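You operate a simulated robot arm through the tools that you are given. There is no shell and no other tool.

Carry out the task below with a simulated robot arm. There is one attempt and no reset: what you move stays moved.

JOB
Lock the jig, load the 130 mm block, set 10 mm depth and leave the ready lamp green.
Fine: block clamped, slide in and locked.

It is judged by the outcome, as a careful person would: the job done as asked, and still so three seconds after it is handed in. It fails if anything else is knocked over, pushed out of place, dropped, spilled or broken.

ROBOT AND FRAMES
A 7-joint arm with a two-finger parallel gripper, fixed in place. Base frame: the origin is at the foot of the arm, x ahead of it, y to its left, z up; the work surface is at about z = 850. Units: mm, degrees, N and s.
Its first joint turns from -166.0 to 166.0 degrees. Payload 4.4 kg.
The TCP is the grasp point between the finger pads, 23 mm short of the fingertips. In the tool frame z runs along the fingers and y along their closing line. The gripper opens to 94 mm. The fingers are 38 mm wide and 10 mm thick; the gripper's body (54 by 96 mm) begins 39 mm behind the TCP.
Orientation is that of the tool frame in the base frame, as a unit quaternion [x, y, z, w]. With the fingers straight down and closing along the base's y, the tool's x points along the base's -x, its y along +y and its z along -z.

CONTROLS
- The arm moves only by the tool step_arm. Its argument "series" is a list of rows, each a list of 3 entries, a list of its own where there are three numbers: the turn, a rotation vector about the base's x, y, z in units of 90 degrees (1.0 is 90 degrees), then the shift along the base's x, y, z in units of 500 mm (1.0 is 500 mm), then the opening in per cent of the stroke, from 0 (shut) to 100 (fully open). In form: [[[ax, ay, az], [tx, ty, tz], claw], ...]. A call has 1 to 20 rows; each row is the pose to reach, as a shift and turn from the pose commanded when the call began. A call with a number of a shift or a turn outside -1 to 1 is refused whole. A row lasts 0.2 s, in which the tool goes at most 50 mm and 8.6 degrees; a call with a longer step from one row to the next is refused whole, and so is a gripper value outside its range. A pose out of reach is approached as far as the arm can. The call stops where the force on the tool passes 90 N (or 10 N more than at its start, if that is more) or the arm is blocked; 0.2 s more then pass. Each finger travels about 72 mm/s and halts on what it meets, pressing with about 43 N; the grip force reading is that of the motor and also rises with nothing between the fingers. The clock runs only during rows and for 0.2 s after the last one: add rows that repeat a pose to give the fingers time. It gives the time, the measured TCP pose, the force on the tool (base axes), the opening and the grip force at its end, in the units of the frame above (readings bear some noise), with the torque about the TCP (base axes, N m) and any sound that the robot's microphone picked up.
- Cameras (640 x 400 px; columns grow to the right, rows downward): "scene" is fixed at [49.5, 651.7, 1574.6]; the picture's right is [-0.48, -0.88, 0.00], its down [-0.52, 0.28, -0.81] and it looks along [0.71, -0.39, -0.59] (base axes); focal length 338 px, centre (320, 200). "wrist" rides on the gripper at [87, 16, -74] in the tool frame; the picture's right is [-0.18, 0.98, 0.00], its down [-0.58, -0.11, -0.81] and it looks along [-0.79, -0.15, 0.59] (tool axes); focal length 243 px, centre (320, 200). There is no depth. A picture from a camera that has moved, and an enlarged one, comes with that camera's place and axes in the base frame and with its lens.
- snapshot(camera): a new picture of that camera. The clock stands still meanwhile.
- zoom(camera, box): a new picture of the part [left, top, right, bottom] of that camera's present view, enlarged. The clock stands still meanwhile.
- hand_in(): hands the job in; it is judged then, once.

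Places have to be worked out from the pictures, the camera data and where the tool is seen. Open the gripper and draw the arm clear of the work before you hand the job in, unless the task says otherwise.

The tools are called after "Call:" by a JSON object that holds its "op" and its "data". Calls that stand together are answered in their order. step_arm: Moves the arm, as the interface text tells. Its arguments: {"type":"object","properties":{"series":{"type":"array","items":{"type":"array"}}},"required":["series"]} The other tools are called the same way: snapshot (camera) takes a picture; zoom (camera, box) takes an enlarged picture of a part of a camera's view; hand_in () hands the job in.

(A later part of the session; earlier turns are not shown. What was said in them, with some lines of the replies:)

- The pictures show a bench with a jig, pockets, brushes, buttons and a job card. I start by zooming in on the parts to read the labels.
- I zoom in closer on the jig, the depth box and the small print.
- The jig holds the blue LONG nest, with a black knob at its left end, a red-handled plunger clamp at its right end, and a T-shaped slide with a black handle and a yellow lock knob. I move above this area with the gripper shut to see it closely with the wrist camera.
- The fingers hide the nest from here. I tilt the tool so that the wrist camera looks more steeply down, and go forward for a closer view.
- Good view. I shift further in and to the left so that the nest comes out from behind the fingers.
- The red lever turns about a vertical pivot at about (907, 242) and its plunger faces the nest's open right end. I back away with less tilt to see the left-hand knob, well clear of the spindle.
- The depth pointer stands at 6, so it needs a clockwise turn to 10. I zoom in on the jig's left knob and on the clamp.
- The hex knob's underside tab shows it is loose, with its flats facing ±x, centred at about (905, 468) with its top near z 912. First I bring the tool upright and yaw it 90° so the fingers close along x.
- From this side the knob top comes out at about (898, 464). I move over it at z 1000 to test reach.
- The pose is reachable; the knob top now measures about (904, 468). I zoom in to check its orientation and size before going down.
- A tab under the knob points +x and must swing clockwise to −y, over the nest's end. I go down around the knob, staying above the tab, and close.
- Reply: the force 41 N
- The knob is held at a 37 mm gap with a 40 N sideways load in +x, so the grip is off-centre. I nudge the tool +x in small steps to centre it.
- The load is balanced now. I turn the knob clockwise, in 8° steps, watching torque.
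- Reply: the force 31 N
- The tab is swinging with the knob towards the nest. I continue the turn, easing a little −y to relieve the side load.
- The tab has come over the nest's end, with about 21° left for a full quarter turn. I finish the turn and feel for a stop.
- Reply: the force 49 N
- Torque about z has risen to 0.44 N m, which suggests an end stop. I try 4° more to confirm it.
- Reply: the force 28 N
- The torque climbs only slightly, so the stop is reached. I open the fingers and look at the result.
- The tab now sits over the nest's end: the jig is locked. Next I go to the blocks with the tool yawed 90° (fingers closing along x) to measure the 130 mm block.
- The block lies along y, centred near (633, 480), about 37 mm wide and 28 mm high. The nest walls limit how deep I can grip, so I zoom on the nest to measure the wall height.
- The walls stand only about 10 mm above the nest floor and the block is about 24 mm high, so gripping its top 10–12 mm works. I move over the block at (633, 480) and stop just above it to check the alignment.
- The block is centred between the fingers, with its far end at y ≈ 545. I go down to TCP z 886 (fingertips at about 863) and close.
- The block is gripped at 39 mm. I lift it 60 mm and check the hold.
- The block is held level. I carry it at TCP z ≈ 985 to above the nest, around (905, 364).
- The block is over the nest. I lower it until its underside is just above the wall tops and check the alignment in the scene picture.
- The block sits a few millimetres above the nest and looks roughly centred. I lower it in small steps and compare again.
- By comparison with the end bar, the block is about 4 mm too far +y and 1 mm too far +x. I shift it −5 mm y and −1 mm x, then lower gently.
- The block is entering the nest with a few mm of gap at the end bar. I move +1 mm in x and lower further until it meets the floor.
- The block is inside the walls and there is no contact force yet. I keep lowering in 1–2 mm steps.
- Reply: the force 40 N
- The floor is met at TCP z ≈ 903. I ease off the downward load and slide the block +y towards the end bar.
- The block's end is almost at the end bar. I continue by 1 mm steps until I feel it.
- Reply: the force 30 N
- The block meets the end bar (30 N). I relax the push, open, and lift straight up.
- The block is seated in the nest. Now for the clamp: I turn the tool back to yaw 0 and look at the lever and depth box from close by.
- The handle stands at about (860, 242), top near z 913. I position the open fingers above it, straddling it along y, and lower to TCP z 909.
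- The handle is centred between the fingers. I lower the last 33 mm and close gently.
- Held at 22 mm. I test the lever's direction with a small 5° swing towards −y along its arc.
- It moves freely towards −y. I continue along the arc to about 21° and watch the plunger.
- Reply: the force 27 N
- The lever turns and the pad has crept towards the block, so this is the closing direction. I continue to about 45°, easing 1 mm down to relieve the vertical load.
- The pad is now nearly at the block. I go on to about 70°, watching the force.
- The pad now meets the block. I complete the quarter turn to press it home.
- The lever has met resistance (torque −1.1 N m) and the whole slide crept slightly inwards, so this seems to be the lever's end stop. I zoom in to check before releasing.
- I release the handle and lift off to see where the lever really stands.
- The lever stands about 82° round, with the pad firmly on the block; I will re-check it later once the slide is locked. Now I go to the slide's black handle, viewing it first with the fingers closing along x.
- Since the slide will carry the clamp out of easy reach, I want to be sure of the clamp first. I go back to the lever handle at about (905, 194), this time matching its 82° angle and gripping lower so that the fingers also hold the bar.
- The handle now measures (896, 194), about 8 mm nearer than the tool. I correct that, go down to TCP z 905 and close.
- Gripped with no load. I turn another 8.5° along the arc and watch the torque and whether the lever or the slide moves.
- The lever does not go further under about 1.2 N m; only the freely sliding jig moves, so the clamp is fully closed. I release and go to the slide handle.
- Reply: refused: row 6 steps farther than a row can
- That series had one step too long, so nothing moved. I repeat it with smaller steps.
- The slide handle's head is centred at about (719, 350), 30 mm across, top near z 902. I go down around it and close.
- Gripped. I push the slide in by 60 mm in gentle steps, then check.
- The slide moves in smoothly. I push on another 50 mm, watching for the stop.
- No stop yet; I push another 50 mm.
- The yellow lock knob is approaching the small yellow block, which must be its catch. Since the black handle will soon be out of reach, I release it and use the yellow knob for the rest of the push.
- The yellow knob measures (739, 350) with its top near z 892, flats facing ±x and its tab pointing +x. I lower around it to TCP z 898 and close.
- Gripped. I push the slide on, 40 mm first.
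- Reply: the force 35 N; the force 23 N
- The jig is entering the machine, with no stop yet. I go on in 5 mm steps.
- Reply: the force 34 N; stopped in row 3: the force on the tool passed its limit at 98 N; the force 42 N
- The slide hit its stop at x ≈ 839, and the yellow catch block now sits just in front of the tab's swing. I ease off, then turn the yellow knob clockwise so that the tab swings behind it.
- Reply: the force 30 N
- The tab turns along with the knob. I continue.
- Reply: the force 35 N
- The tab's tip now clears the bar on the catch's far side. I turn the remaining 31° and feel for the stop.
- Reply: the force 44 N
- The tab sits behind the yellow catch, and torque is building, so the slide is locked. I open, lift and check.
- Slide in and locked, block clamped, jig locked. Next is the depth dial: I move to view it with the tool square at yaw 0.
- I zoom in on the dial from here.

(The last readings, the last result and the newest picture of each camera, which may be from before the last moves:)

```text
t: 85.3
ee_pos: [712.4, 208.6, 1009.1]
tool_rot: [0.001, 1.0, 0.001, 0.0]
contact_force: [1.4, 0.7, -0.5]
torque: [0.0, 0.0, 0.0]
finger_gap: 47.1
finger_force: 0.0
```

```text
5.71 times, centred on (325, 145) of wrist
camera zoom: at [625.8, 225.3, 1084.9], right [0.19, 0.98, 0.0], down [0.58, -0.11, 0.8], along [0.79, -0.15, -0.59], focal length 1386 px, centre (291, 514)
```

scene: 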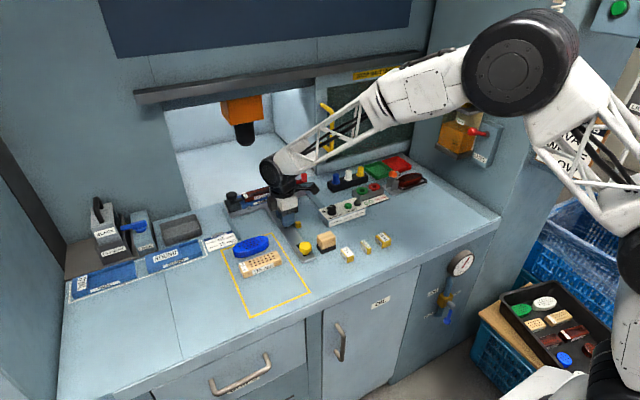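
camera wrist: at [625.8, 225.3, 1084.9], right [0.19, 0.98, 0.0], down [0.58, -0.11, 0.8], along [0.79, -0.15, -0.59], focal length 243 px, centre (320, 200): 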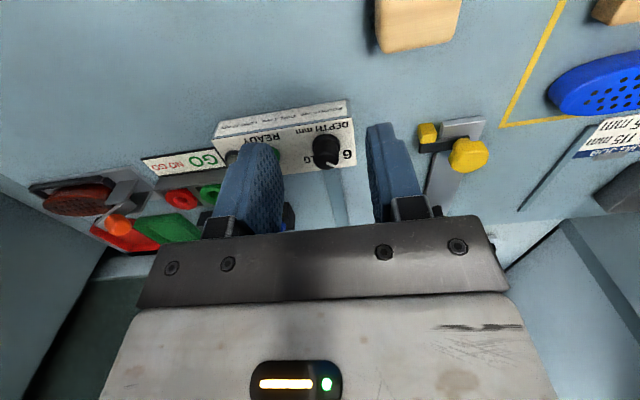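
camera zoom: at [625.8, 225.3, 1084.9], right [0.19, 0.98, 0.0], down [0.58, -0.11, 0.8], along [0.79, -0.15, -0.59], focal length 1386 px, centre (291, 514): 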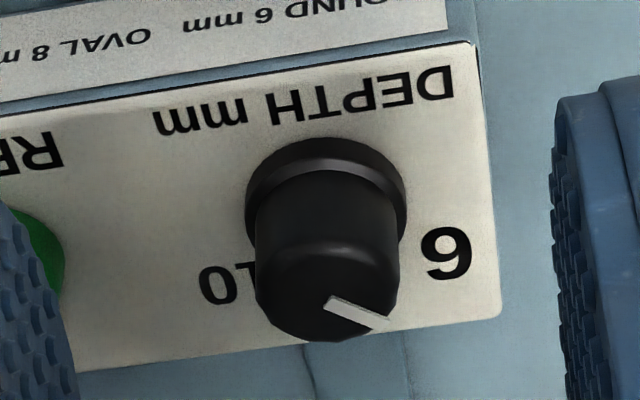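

The dial knob is centred at (796, 201) with its top at z 912; the pointer stands at +50° (6) and 10 is at −50°. I yaw the tool +50° and move over the dial.

Call:
{"op": "step_arm", "data": {"series": [[[0, 0, 0.09], [0.05, -0.004, 0], 45], [[0, 0, 0.18], [0.1, -0.008, 0], 45], [[0, 0, 0.27], [0.15, -0.012, 0], 45], [[0, 0, 0.36], [0.167, -0.015, -0.02], 45], [[0, 0, 0.45], [0.167, -0.015, -0.06], 45], [[0, 0, 0.54], [0.167, -0.015, -0.08], 45], [[0, 0, 0.56], [0.167, -0.015, -0.08], 45], [[0, 0, 0.56], [0.167, -0.015, -0.08], 45]]}}

Call:
{"op": "zoom", "data": {"camera": "wrist", "box": [200, 20, 440, 200]}}

Call:
{"op": "zoom", "data": {"camera": "scene", "box": [310, 175, 390, 235]}}

```text
t: 87.1
ee_pos: [796.3, 202.8, 969.1]
tool_rot: [-0.426, 0.905, 0.0, -0.002]
contact_force: [-0.4, -0.5, 0.4]
torque: [0.0, -0.01, -0.01]
finger_gap: 42.4
finger_force: 0.0
```

```text
2.22 times, centred on (320, 110) of wrist
camera zoom: at [727.3, 146.8, 1044.1], right [-0.64, 0.77, 0.0], down [0.46, 0.38, 0.8], along [0.62, 0.51, -0.59], focal length 539 px, centre (320, 400)
```

zoom: 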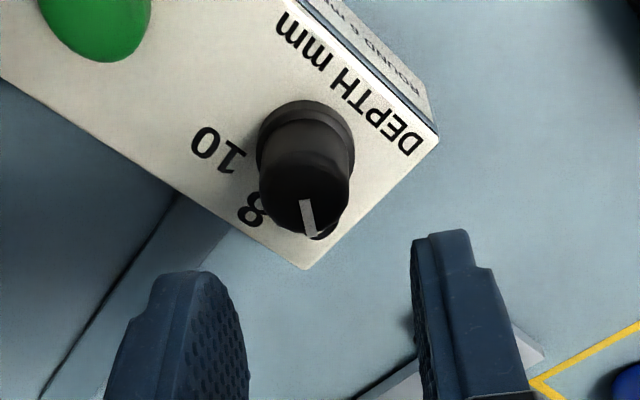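

```text
6.67 times, centred on (350, 205) of scene
camera zoom: at [49.5, 651.7, 1574.6], right [-0.48, -0.88, 0.0], down [-0.52, 0.28, -0.81], along [0.71, -0.39, -0.59], focal length 2251 px, centre (120, 167)
```

zoom: 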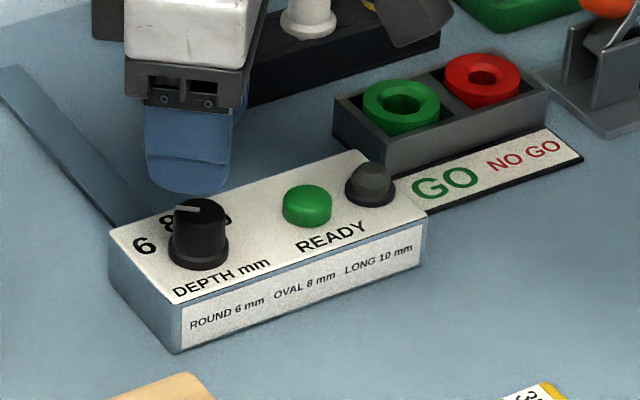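

The dial top is confirmed at (797, 200). I lower around it to z 917 and close.

Call:
{"op": "step_arm", "data": {"series": [[[0, 0, 0], [0.001, -0.004, -0.04], 45], [[0, 0, 0], [0.001, -0.004, -0.08], 45], [[0, 0, 0], [0.001, -0.004, -0.103], 45], [[0, 0, 0], [0.001, -0.004, -0.103], 30], [[0, 0, 0], [0.001, -0.004, -0.103], 18], [[0, 0, 0], [0.001, -0.004, -0.103], 10], [[0, 0, 0], [0.001, -0.004, -0.103], 10]]}}

Call:
{"op": "zoom", "data": {"camera": "wrist", "box": [200, 40, 440, 220]}}

```text
t: 88.7
ee_pos: [795.8, 199.3, 915.9]
tool_rot: [-0.424, 0.906, -0.001, 0.0]
contact_force: [35.6, -33.1, -6.6]
torque: [-0.27, -1.11, -0.08]
finger_gap: 31.3
finger_force: 24.2
```

```text
2.22 times, centred on (320, 130) of wrist
camera zoom: at [727.5, 143.6, 991.6], right [-0.64, 0.77, 0.0], down [0.46, 0.38, 0.81], along [0.62, 0.51, -0.59], focal length 539 px, centre (320, 356)
```

zoom: 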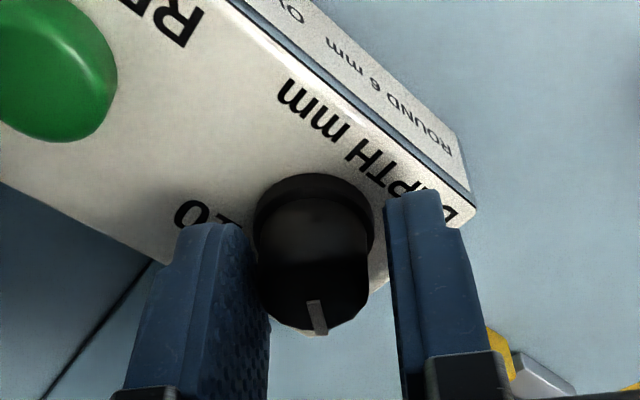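

The left finger touched first (49 N sideways). I shift the tool about 3 mm towards that side to centre the knob and close.

Call:
{"op": "step_arm", "data": {"series": [[[0, 0, 0], [0.0025, -0.002, 0], 25], [[0, 0, 0], [0.005, -0.004, 0], 22], [[0, 0, 0], [0.005, -0.004, 0], 10], [[0, 0, 0], [0.005, -0.004, 0], 10]]}}

Call:
{"op": "zoom", "data": {"camera": "wrist", "box": [200, 40, 440, 220]}}

```text
t: 89.7
ee_pos: [795.9, 198.7, 916.2]
tool_rot: [-0.425, 0.905, 0.0, -0.002]
contact_force: [2.8, 5.8, -2.9]
torque: [0.16, -0.1, -0.04]
finger_gap: 27.7
finger_force: 44.6
```

```text
2.22 times, centred on (320, 130) of wrist
camera zoom: at [729.3, 142.6, 991.6], right [-0.64, 0.77, 0.0], down [0.46, 0.38, 0.8], along [0.62, 0.51, -0.59], focal length 539 px, centre (320, 356)
```

zoom: 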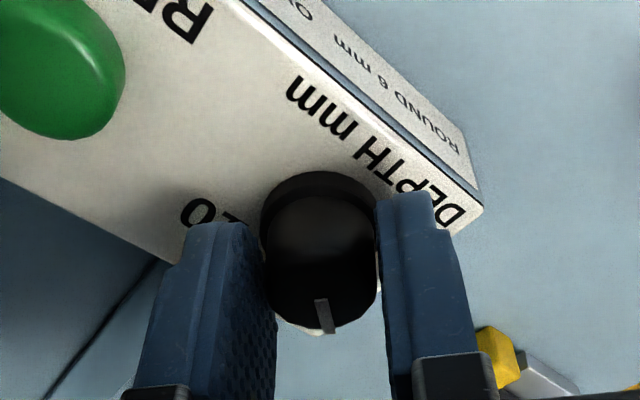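

Centred and gripped. I turn the dial clockwise by 50° first.

Call:
{"op": "step_arm", "data": {"series": [[[0, 0, -0.06], [0, 0, 0], 10], [[0, 0, -0.13], [0, 0, 0], 10], [[0, 0, -0.21], [0, 0, 0], 10], [[0, 0, -0.29], [0, 0, 0], 10], [[0, 0, -0.37], [0, 0, 0], 10], [[0, 0, -0.45], [0, 0, 0], 10], [[0, 0, -0.53], [0, 0, 0], 10], [[0, 0, -0.56], [0, 0, 0], 10], [[0, 0, -0.56], [0, 0, 0], 10]]}}

Call:
{"op": "zoom", "data": {"camera": "wrist", "box": [200, 40, 440, 220]}}

Call:
{"op": "zoom", "data": {"camera": "scene", "box": [310, 175, 390, 235]}}

```text
t: 91.7
ee_pos: [797.1, 199.1, 917.1]
tool_rot: [0.001, 1.0, 0.002, -0.001]
contact_force: [-25.8, 46.4, -9.4]
torque: [1.02, 0.68, 0.06]
finger_gap: 27.5
finger_force: 44.8
```

```text
2.22 times, centred on (320, 130) of wrist
camera zoom: at [710.2, 215.6, 992.2], right [0.19, 0.98, 0.0], down [0.58, -0.11, 0.8], along [0.79, -0.15, -0.59], focal length 539 px, centre (320, 356)
```

zoom: 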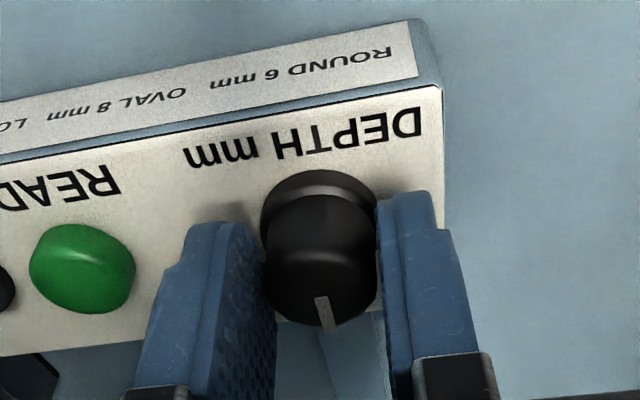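

```text
6.67 times, centred on (350, 205) of scene
camera zoom: at [49.5, 651.7, 1574.6], right [-0.48, -0.88, 0.0], down [-0.52, 0.28, -0.81], along [0.71, -0.39, -0.59], focal length 2251 px, centre (120, 167)
```

zoom: 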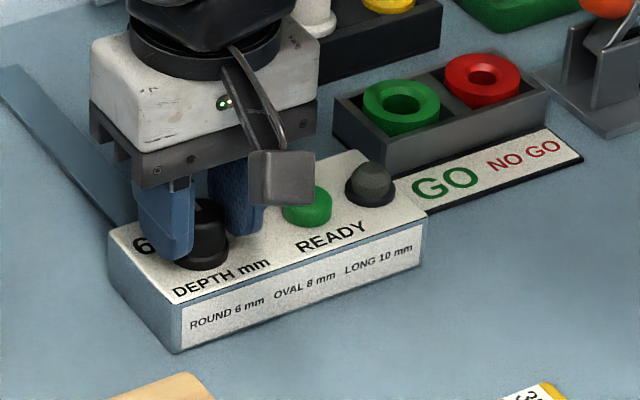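

The pointer followed and now stands at 8. I relieve the side load and turn another 50° to 10.

Call:
{"op": "step_arm", "data": {"series": [[[0, 0, -0.03], [-0.002, 0.003, 0], 10], [[0, 0, -0.1], [-0.002, 0.004, 0], 10], [[0, 0, -0.18], [-0.002, 0.004, 0], 10], [[0, 0, -0.26], [-0.002, 0.004, 0], 10], [[0, 0, -0.34], [-0.002, 0.004, 0], 10], [[0, 0, -0.42], [-0.002, 0.004, 0], 10], [[0, 0, -0.5], [-0.002, 0.004, 0], 10], [[0, 0, -0.55], [-0.002, 0.004, 0], 10], [[0, 0, -0.55], [-0.002, 0.004, 0], 10]]}}

Call:
{"op": "zoom", "data": {"camera": "wrist", "box": [200, 40, 440, 220]}}

Call:
{"op": "zoom", "data": {"camera": "scene", "box": [310, 175, 390, 235]}}

```text
t: 93.7
ee_pos: [796.3, 198.9, 917.4]
tool_rot: [0.42, 0.907, 0.001, -0.001]
contact_force: [29.0, 16.0, -22.3]
torque: [0.3, -0.5, 0.03]
finger_gap: 27.4
finger_force: 44.8
```

```text
2.22 times, centred on (320, 130) of wrist
camera zoom: at [753.0, 276.2, 992.7], right [0.87, 0.5, 0.0], down [0.29, -0.52, 0.8], along [0.4, -0.7, -0.59], focal length 539 px, centre (320, 356)
```

zoom: 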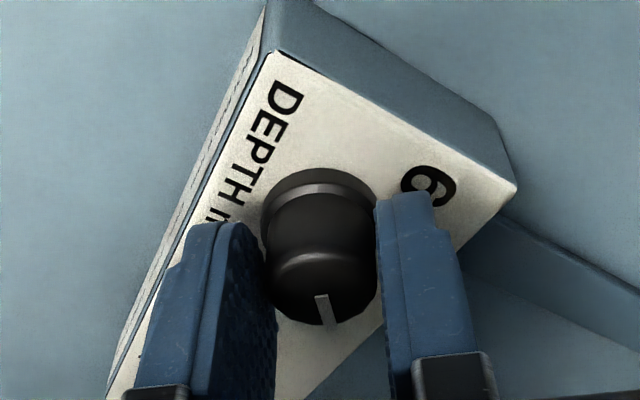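

```text
6.67 times, centred on (350, 205) of scene
camera zoom: at [49.5, 651.7, 1574.6], right [-0.48, -0.88, 0.0], down [-0.52, 0.28, -0.81], along [0.71, -0.39, -0.59], focal length 2251 px, centre (120, 167)
```

zoom: 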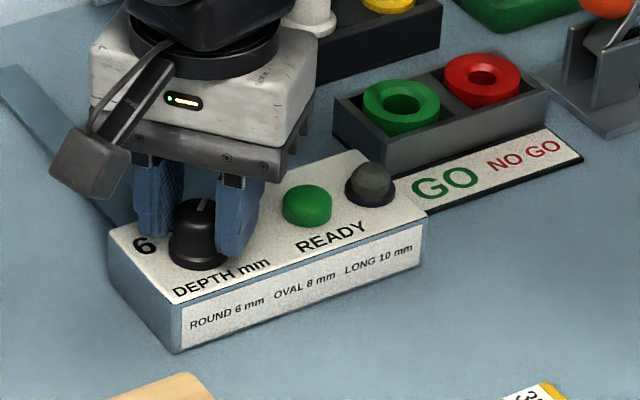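

The pointer turned with the hand by 100°, so it should now stand at 10. I release, lift, and look.

Call:
{"op": "step_arm", "data": {"series": [[[0, 0, 0], [0.002, 0.001, -0.001], 25], [[0, 0, 0], [0.002, 0.001, -0.001], 45], [[0, 0, 0], [0.002, 0.001, -0.001], 45], [[0, 0, 0], [0.002, 0.001, 0.05], 45], [[0, 0, 0], [0.002, 0.001, 0.13], 45], [[0, 0, 0.08], [-0.06, 0.001, 0.18], 45], [[0, 0, 0.16], [-0.14, 0.001, 0.18], 45], [[0, 0, 0.24], [-0.17, 0.001, 0.18], 45], [[0, 0, 0.32], [-0.17, 0.001, 0.18], 30], [[0, 0, 0.4], [-0.17, 0.001, 0.18], 15], [[0, 0, 0.48], [-0.17, 0.001, 0.18], 0], [[0, 0, 0.553], [-0.17, 0.001, 0.18], 0], [[0, 0, 0.553], [-0.17, 0.001, 0.18], 0]]}}

Call:
{"op": "snapshot", "data": {"camera": "wrist"}}

Call:
{"op": "zoom", "data": {"camera": "scene", "box": [315, 185, 365, 225]}}

Call:
{"op": "zoom", "data": {"camera": "wrist", "box": [200, 80, 360, 180]}}

```text
t: 96.5
ee_pos: [710.6, 198.7, 1007.0]
tool_rot: [-0.002, 1.0, 0.0, -0.001]
contact_force: [-0.3, 0.1, 0.2]
torque: [0.03, -0.01, 0.0]
finger_gap: 0.0
finger_force: 42.4
```

```text
taken
camera wrist: at [624.7, 216.3, 1082.6], right [0.18, 0.98, 0.0], down [0.58, -0.11, 0.8], along [0.79, -0.14, -0.59], focal length 243 px, centre (320, 200)
```

wrist: 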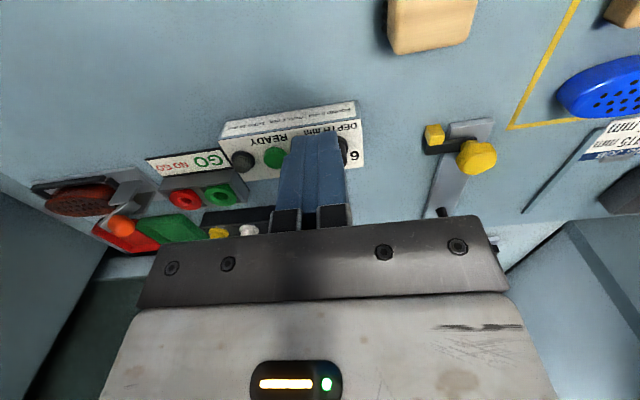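

```text
10.00 times, centred on (340, 205) of scene
camera zoom: at [49.5, 651.7, 1574.6], right [-0.48, -0.88, 0.0], down [-0.52, 0.28, -0.81], along [0.71, -0.39, -0.59], focal length 3376 px, centre (120, 150)
```

zoom: 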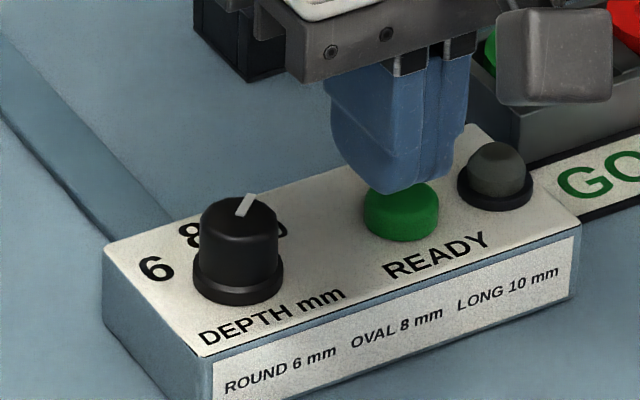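

```text
4.00 times, centred on (280, 130) of wrist
camera zoom: at [624.7, 216.3, 1082.6], right [0.18, 0.98, 0.0], down [0.58, -0.11, 0.8], along [0.79, -0.14, -0.59], focal length 970 px, centre (480, 480)
```

zoom: 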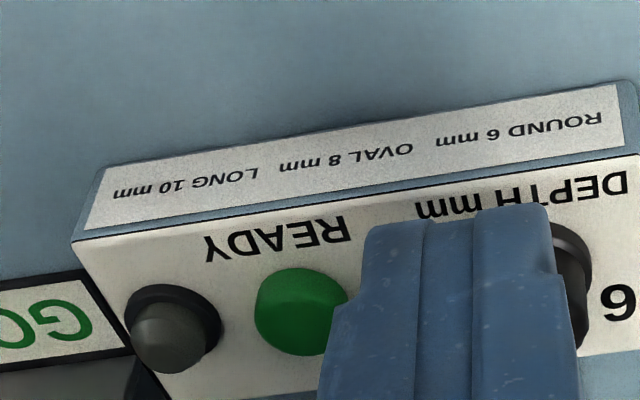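

The pointer now stands at 10. The READY button is at (796, 137) with its top near z 893; I bring the closed fingertips over it.

Call:
{"op": "step_arm", "data": {"series": [[[0, 0, 0], [0.06, -0.05, 0], 0], [[0, 0, 0], [0.13, -0.1, 0], 0], [[0, 0, 0], [0.171, -0.123, -0.03], 0], [[0, 0, 0], [0.171, -0.123, -0.1], 0], [[0, 0, 0], [0.171, -0.123, -0.15], 0], [[0, 0, 0], [0.171, -0.123, -0.15], 0]]}}

Call:
{"op": "zoom", "data": {"camera": "wrist", "box": [200, 40, 440, 220]}}

Call:
{"op": "zoom", "data": {"camera": "scene", "box": [315, 175, 385, 225]}}

```text
t: 97.9
ee_pos: [796.5, 140.1, 933.7]
tool_rot: [-0.001, 1.0, 0.0, 0.0]
contact_force: [-0.3, -0.8, -0.4]
torque: [0.01, 0.04, -0.03]
finger_gap: 0.0
finger_force: 42.3
```

```text
2.22 times, centred on (320, 130) of wrist
camera zoom: at [710.2, 155.1, 1008.4], right [0.18, 0.98, 0.0], down [0.58, -0.11, 0.8], along [0.79, -0.15, -0.59], focal length 539 px, centre (320, 356)
```

zoom: 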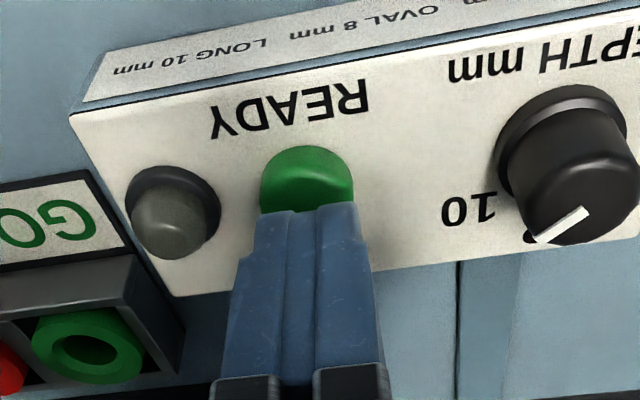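

```text
8.00 times, centred on (350, 200) of scene
camera zoom: at [49.5, 651.7, 1574.6], right [-0.48, -0.88, 0.0], down [-0.52, 0.28, -0.81], along [0.71, -0.39, -0.59], focal length 2701 px, centre (80, 200)
```

zoom: 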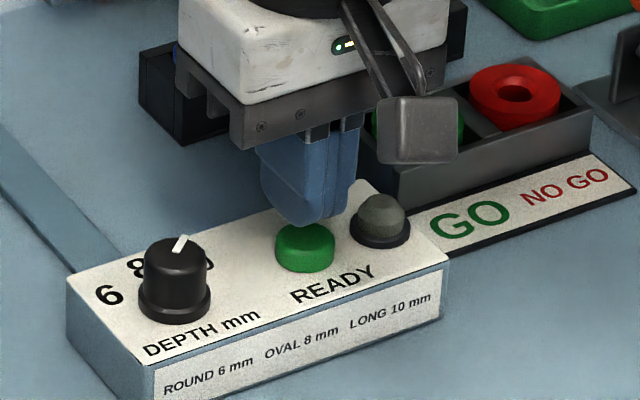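

The fingertips are over the button. I press down in small steps.

Call:
{"op": "step_arm", "data": {"series": [[[0, 0, 0], [0, -0.004, -0.016], 0], [[0, 0, 0], [0, -0.004, -0.03], 0], [[0, 0, 0], [0, -0.004, -0.036], 0], [[0, 0, 0], [0, -0.004, -0.042], 0], [[0, 0, 0], [0, -0.004, -0.042], 0]]}}

Call:
{"op": "zoom", "data": {"camera": "scene", "box": [315, 175, 385, 225]}}

```text
t: 99.1
ee_pos: [797.5, 135.8, 912.5]
tool_rot: [-0.001, 1.0, 0.001, 0.0]
contact_force: [3.1, 3.0, 13.3]
torque: [0.04, -0.11, -0.03]
finger_gap: 0.1
finger_force: 42.3
heard: click
```

```text
8.00 times, centred on (350, 200) of scene
camera zoom: at [49.5, 651.7, 1574.6], right [-0.48, -0.88, 0.0], down [-0.52, 0.28, -0.81], along [0.71, -0.39, -0.59], focal length 2701 px, centre (80, 200)
```

zoom: 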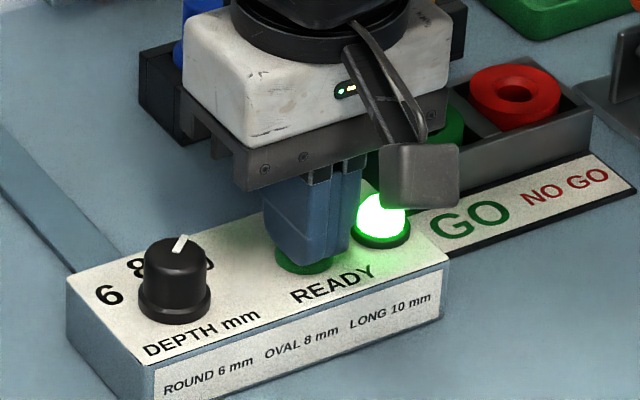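

A click was heard and the lamp is green. I lift straight up and draw the arm clear, opening the gripper.

Call:
{"op": "step_arm", "data": {"series": [[[0, 0, 0], [0, 0, 0.02], 0], [[0, 0, 0], [0, 0, 0.08], 0], [[0, 0, 0], [0, 0, 0.16], 0], [[0, 0, 0], [-0.06, 0, 0.23], 20], [[0, 0, 0], [-0.14, 0, 0.27], 40], [[0, 0, 0], [-0.22, 0, 0.31], 60], [[0, 0, 0], [-0.3, 0, 0.35], 60], [[0, 0, 0], [-0.38, 0, 0.38], 60], [[0, 0, 0], [-0.45, -0.03, 0.4], 60], [[0, 0, 0], [-0.52, -0.06, 0.42], 60], [[0, 0, 0], [-0.52, -0.06, 0.42], 60]]}}

Call:
{"op": "snapshot", "data": {"camera": "scene"}}

Call:
{"op": "zoom", "data": {"camera": "scene", "box": [220, 140, 400, 270]}}

Call:
{"op": "zoom", "data": {"camera": "scene", "box": [220, 150, 310, 210]}}

```text
t: 101.5
ee_pos: [537.0, 105.2, 1123.7]
tool_rot: [-0.001, 1.0, 0.001, -0.002]
contact_force: [-0.6, 0.1, -0.2]
torque: [-0.02, 0.01, -0.01]
finger_gap: 56.3
finger_force: 0.0
```

```text
taken
```

scene: 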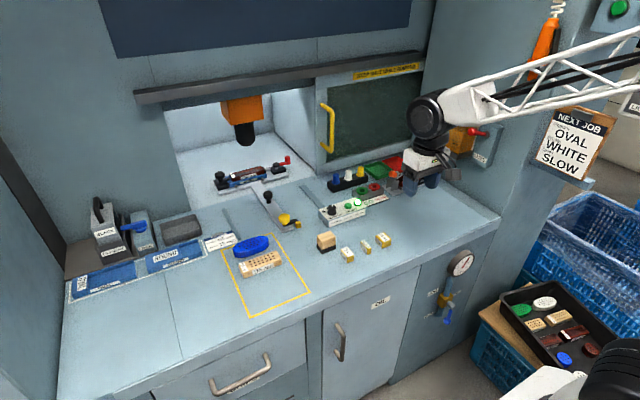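

```text
3.08 times, centred on (310, 205) of scene
camera zoom: at [49.5, 651.7, 1574.6], right [-0.48, -0.88, 0.0], down [-0.52, 0.28, -0.81], along [0.71, -0.39, -0.59], focal length 1039 px, centre (351, 185)
```

zoom: 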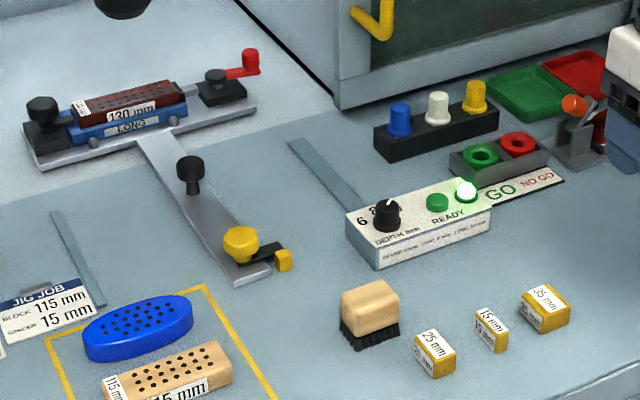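

```text
6.67 times, centred on (265, 180) of scene
camera zoom: at [49.5, 651.7, 1574.6], right [-0.48, -0.88, 0.0], down [-0.52, 0.28, -0.81], along [0.71, -0.39, -0.59], focal length 2251 px, centre (687, 333)
```

zoom: 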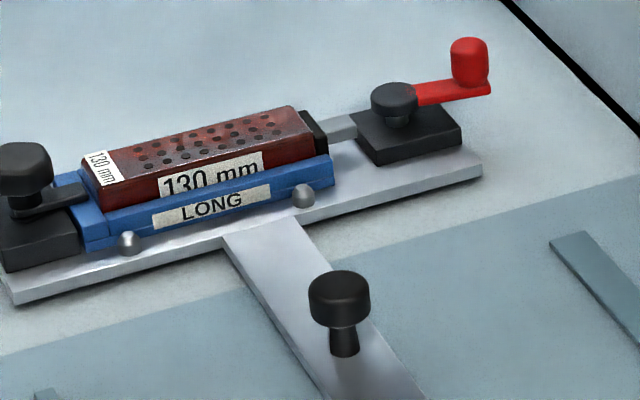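

Everything holds with the arm drawn clear and the gripper open. The jig is locked, the 130 mm block is clamped in the nest, the slide is in and locked behind its catch, the dial reads 10 and the lamp is green. I hand the job in.

Call:
{"op": "hand_in", "data": {}}

```text
The job is handed in.
```

The job is done and handed in, and the ready lamp was still green when I last looked, with the arm already clear.

- **Jig:** locked, with the black knob's tab turned over the end of the LONG nest.
- **Block:** the 130 mm block is seated in the nest with the clamp pad pressed against it. The red lever stopped at about 82° and would not turn further, so I took that as fully closed.
- **Slide:** pushed in to its stop and locked, with the yellow knob's tab behind the catch.
- **Depth:** the dial was at 6 and now points at 10.
- **Ready lamp:** I heard the button click and the lamp came on green.

The card on the bench asked for a 115 mm block with a 15 mm spacer. I followed your instruction instead and fitted no spacer. Nothing else on the bench looked out of place in the final pictures.
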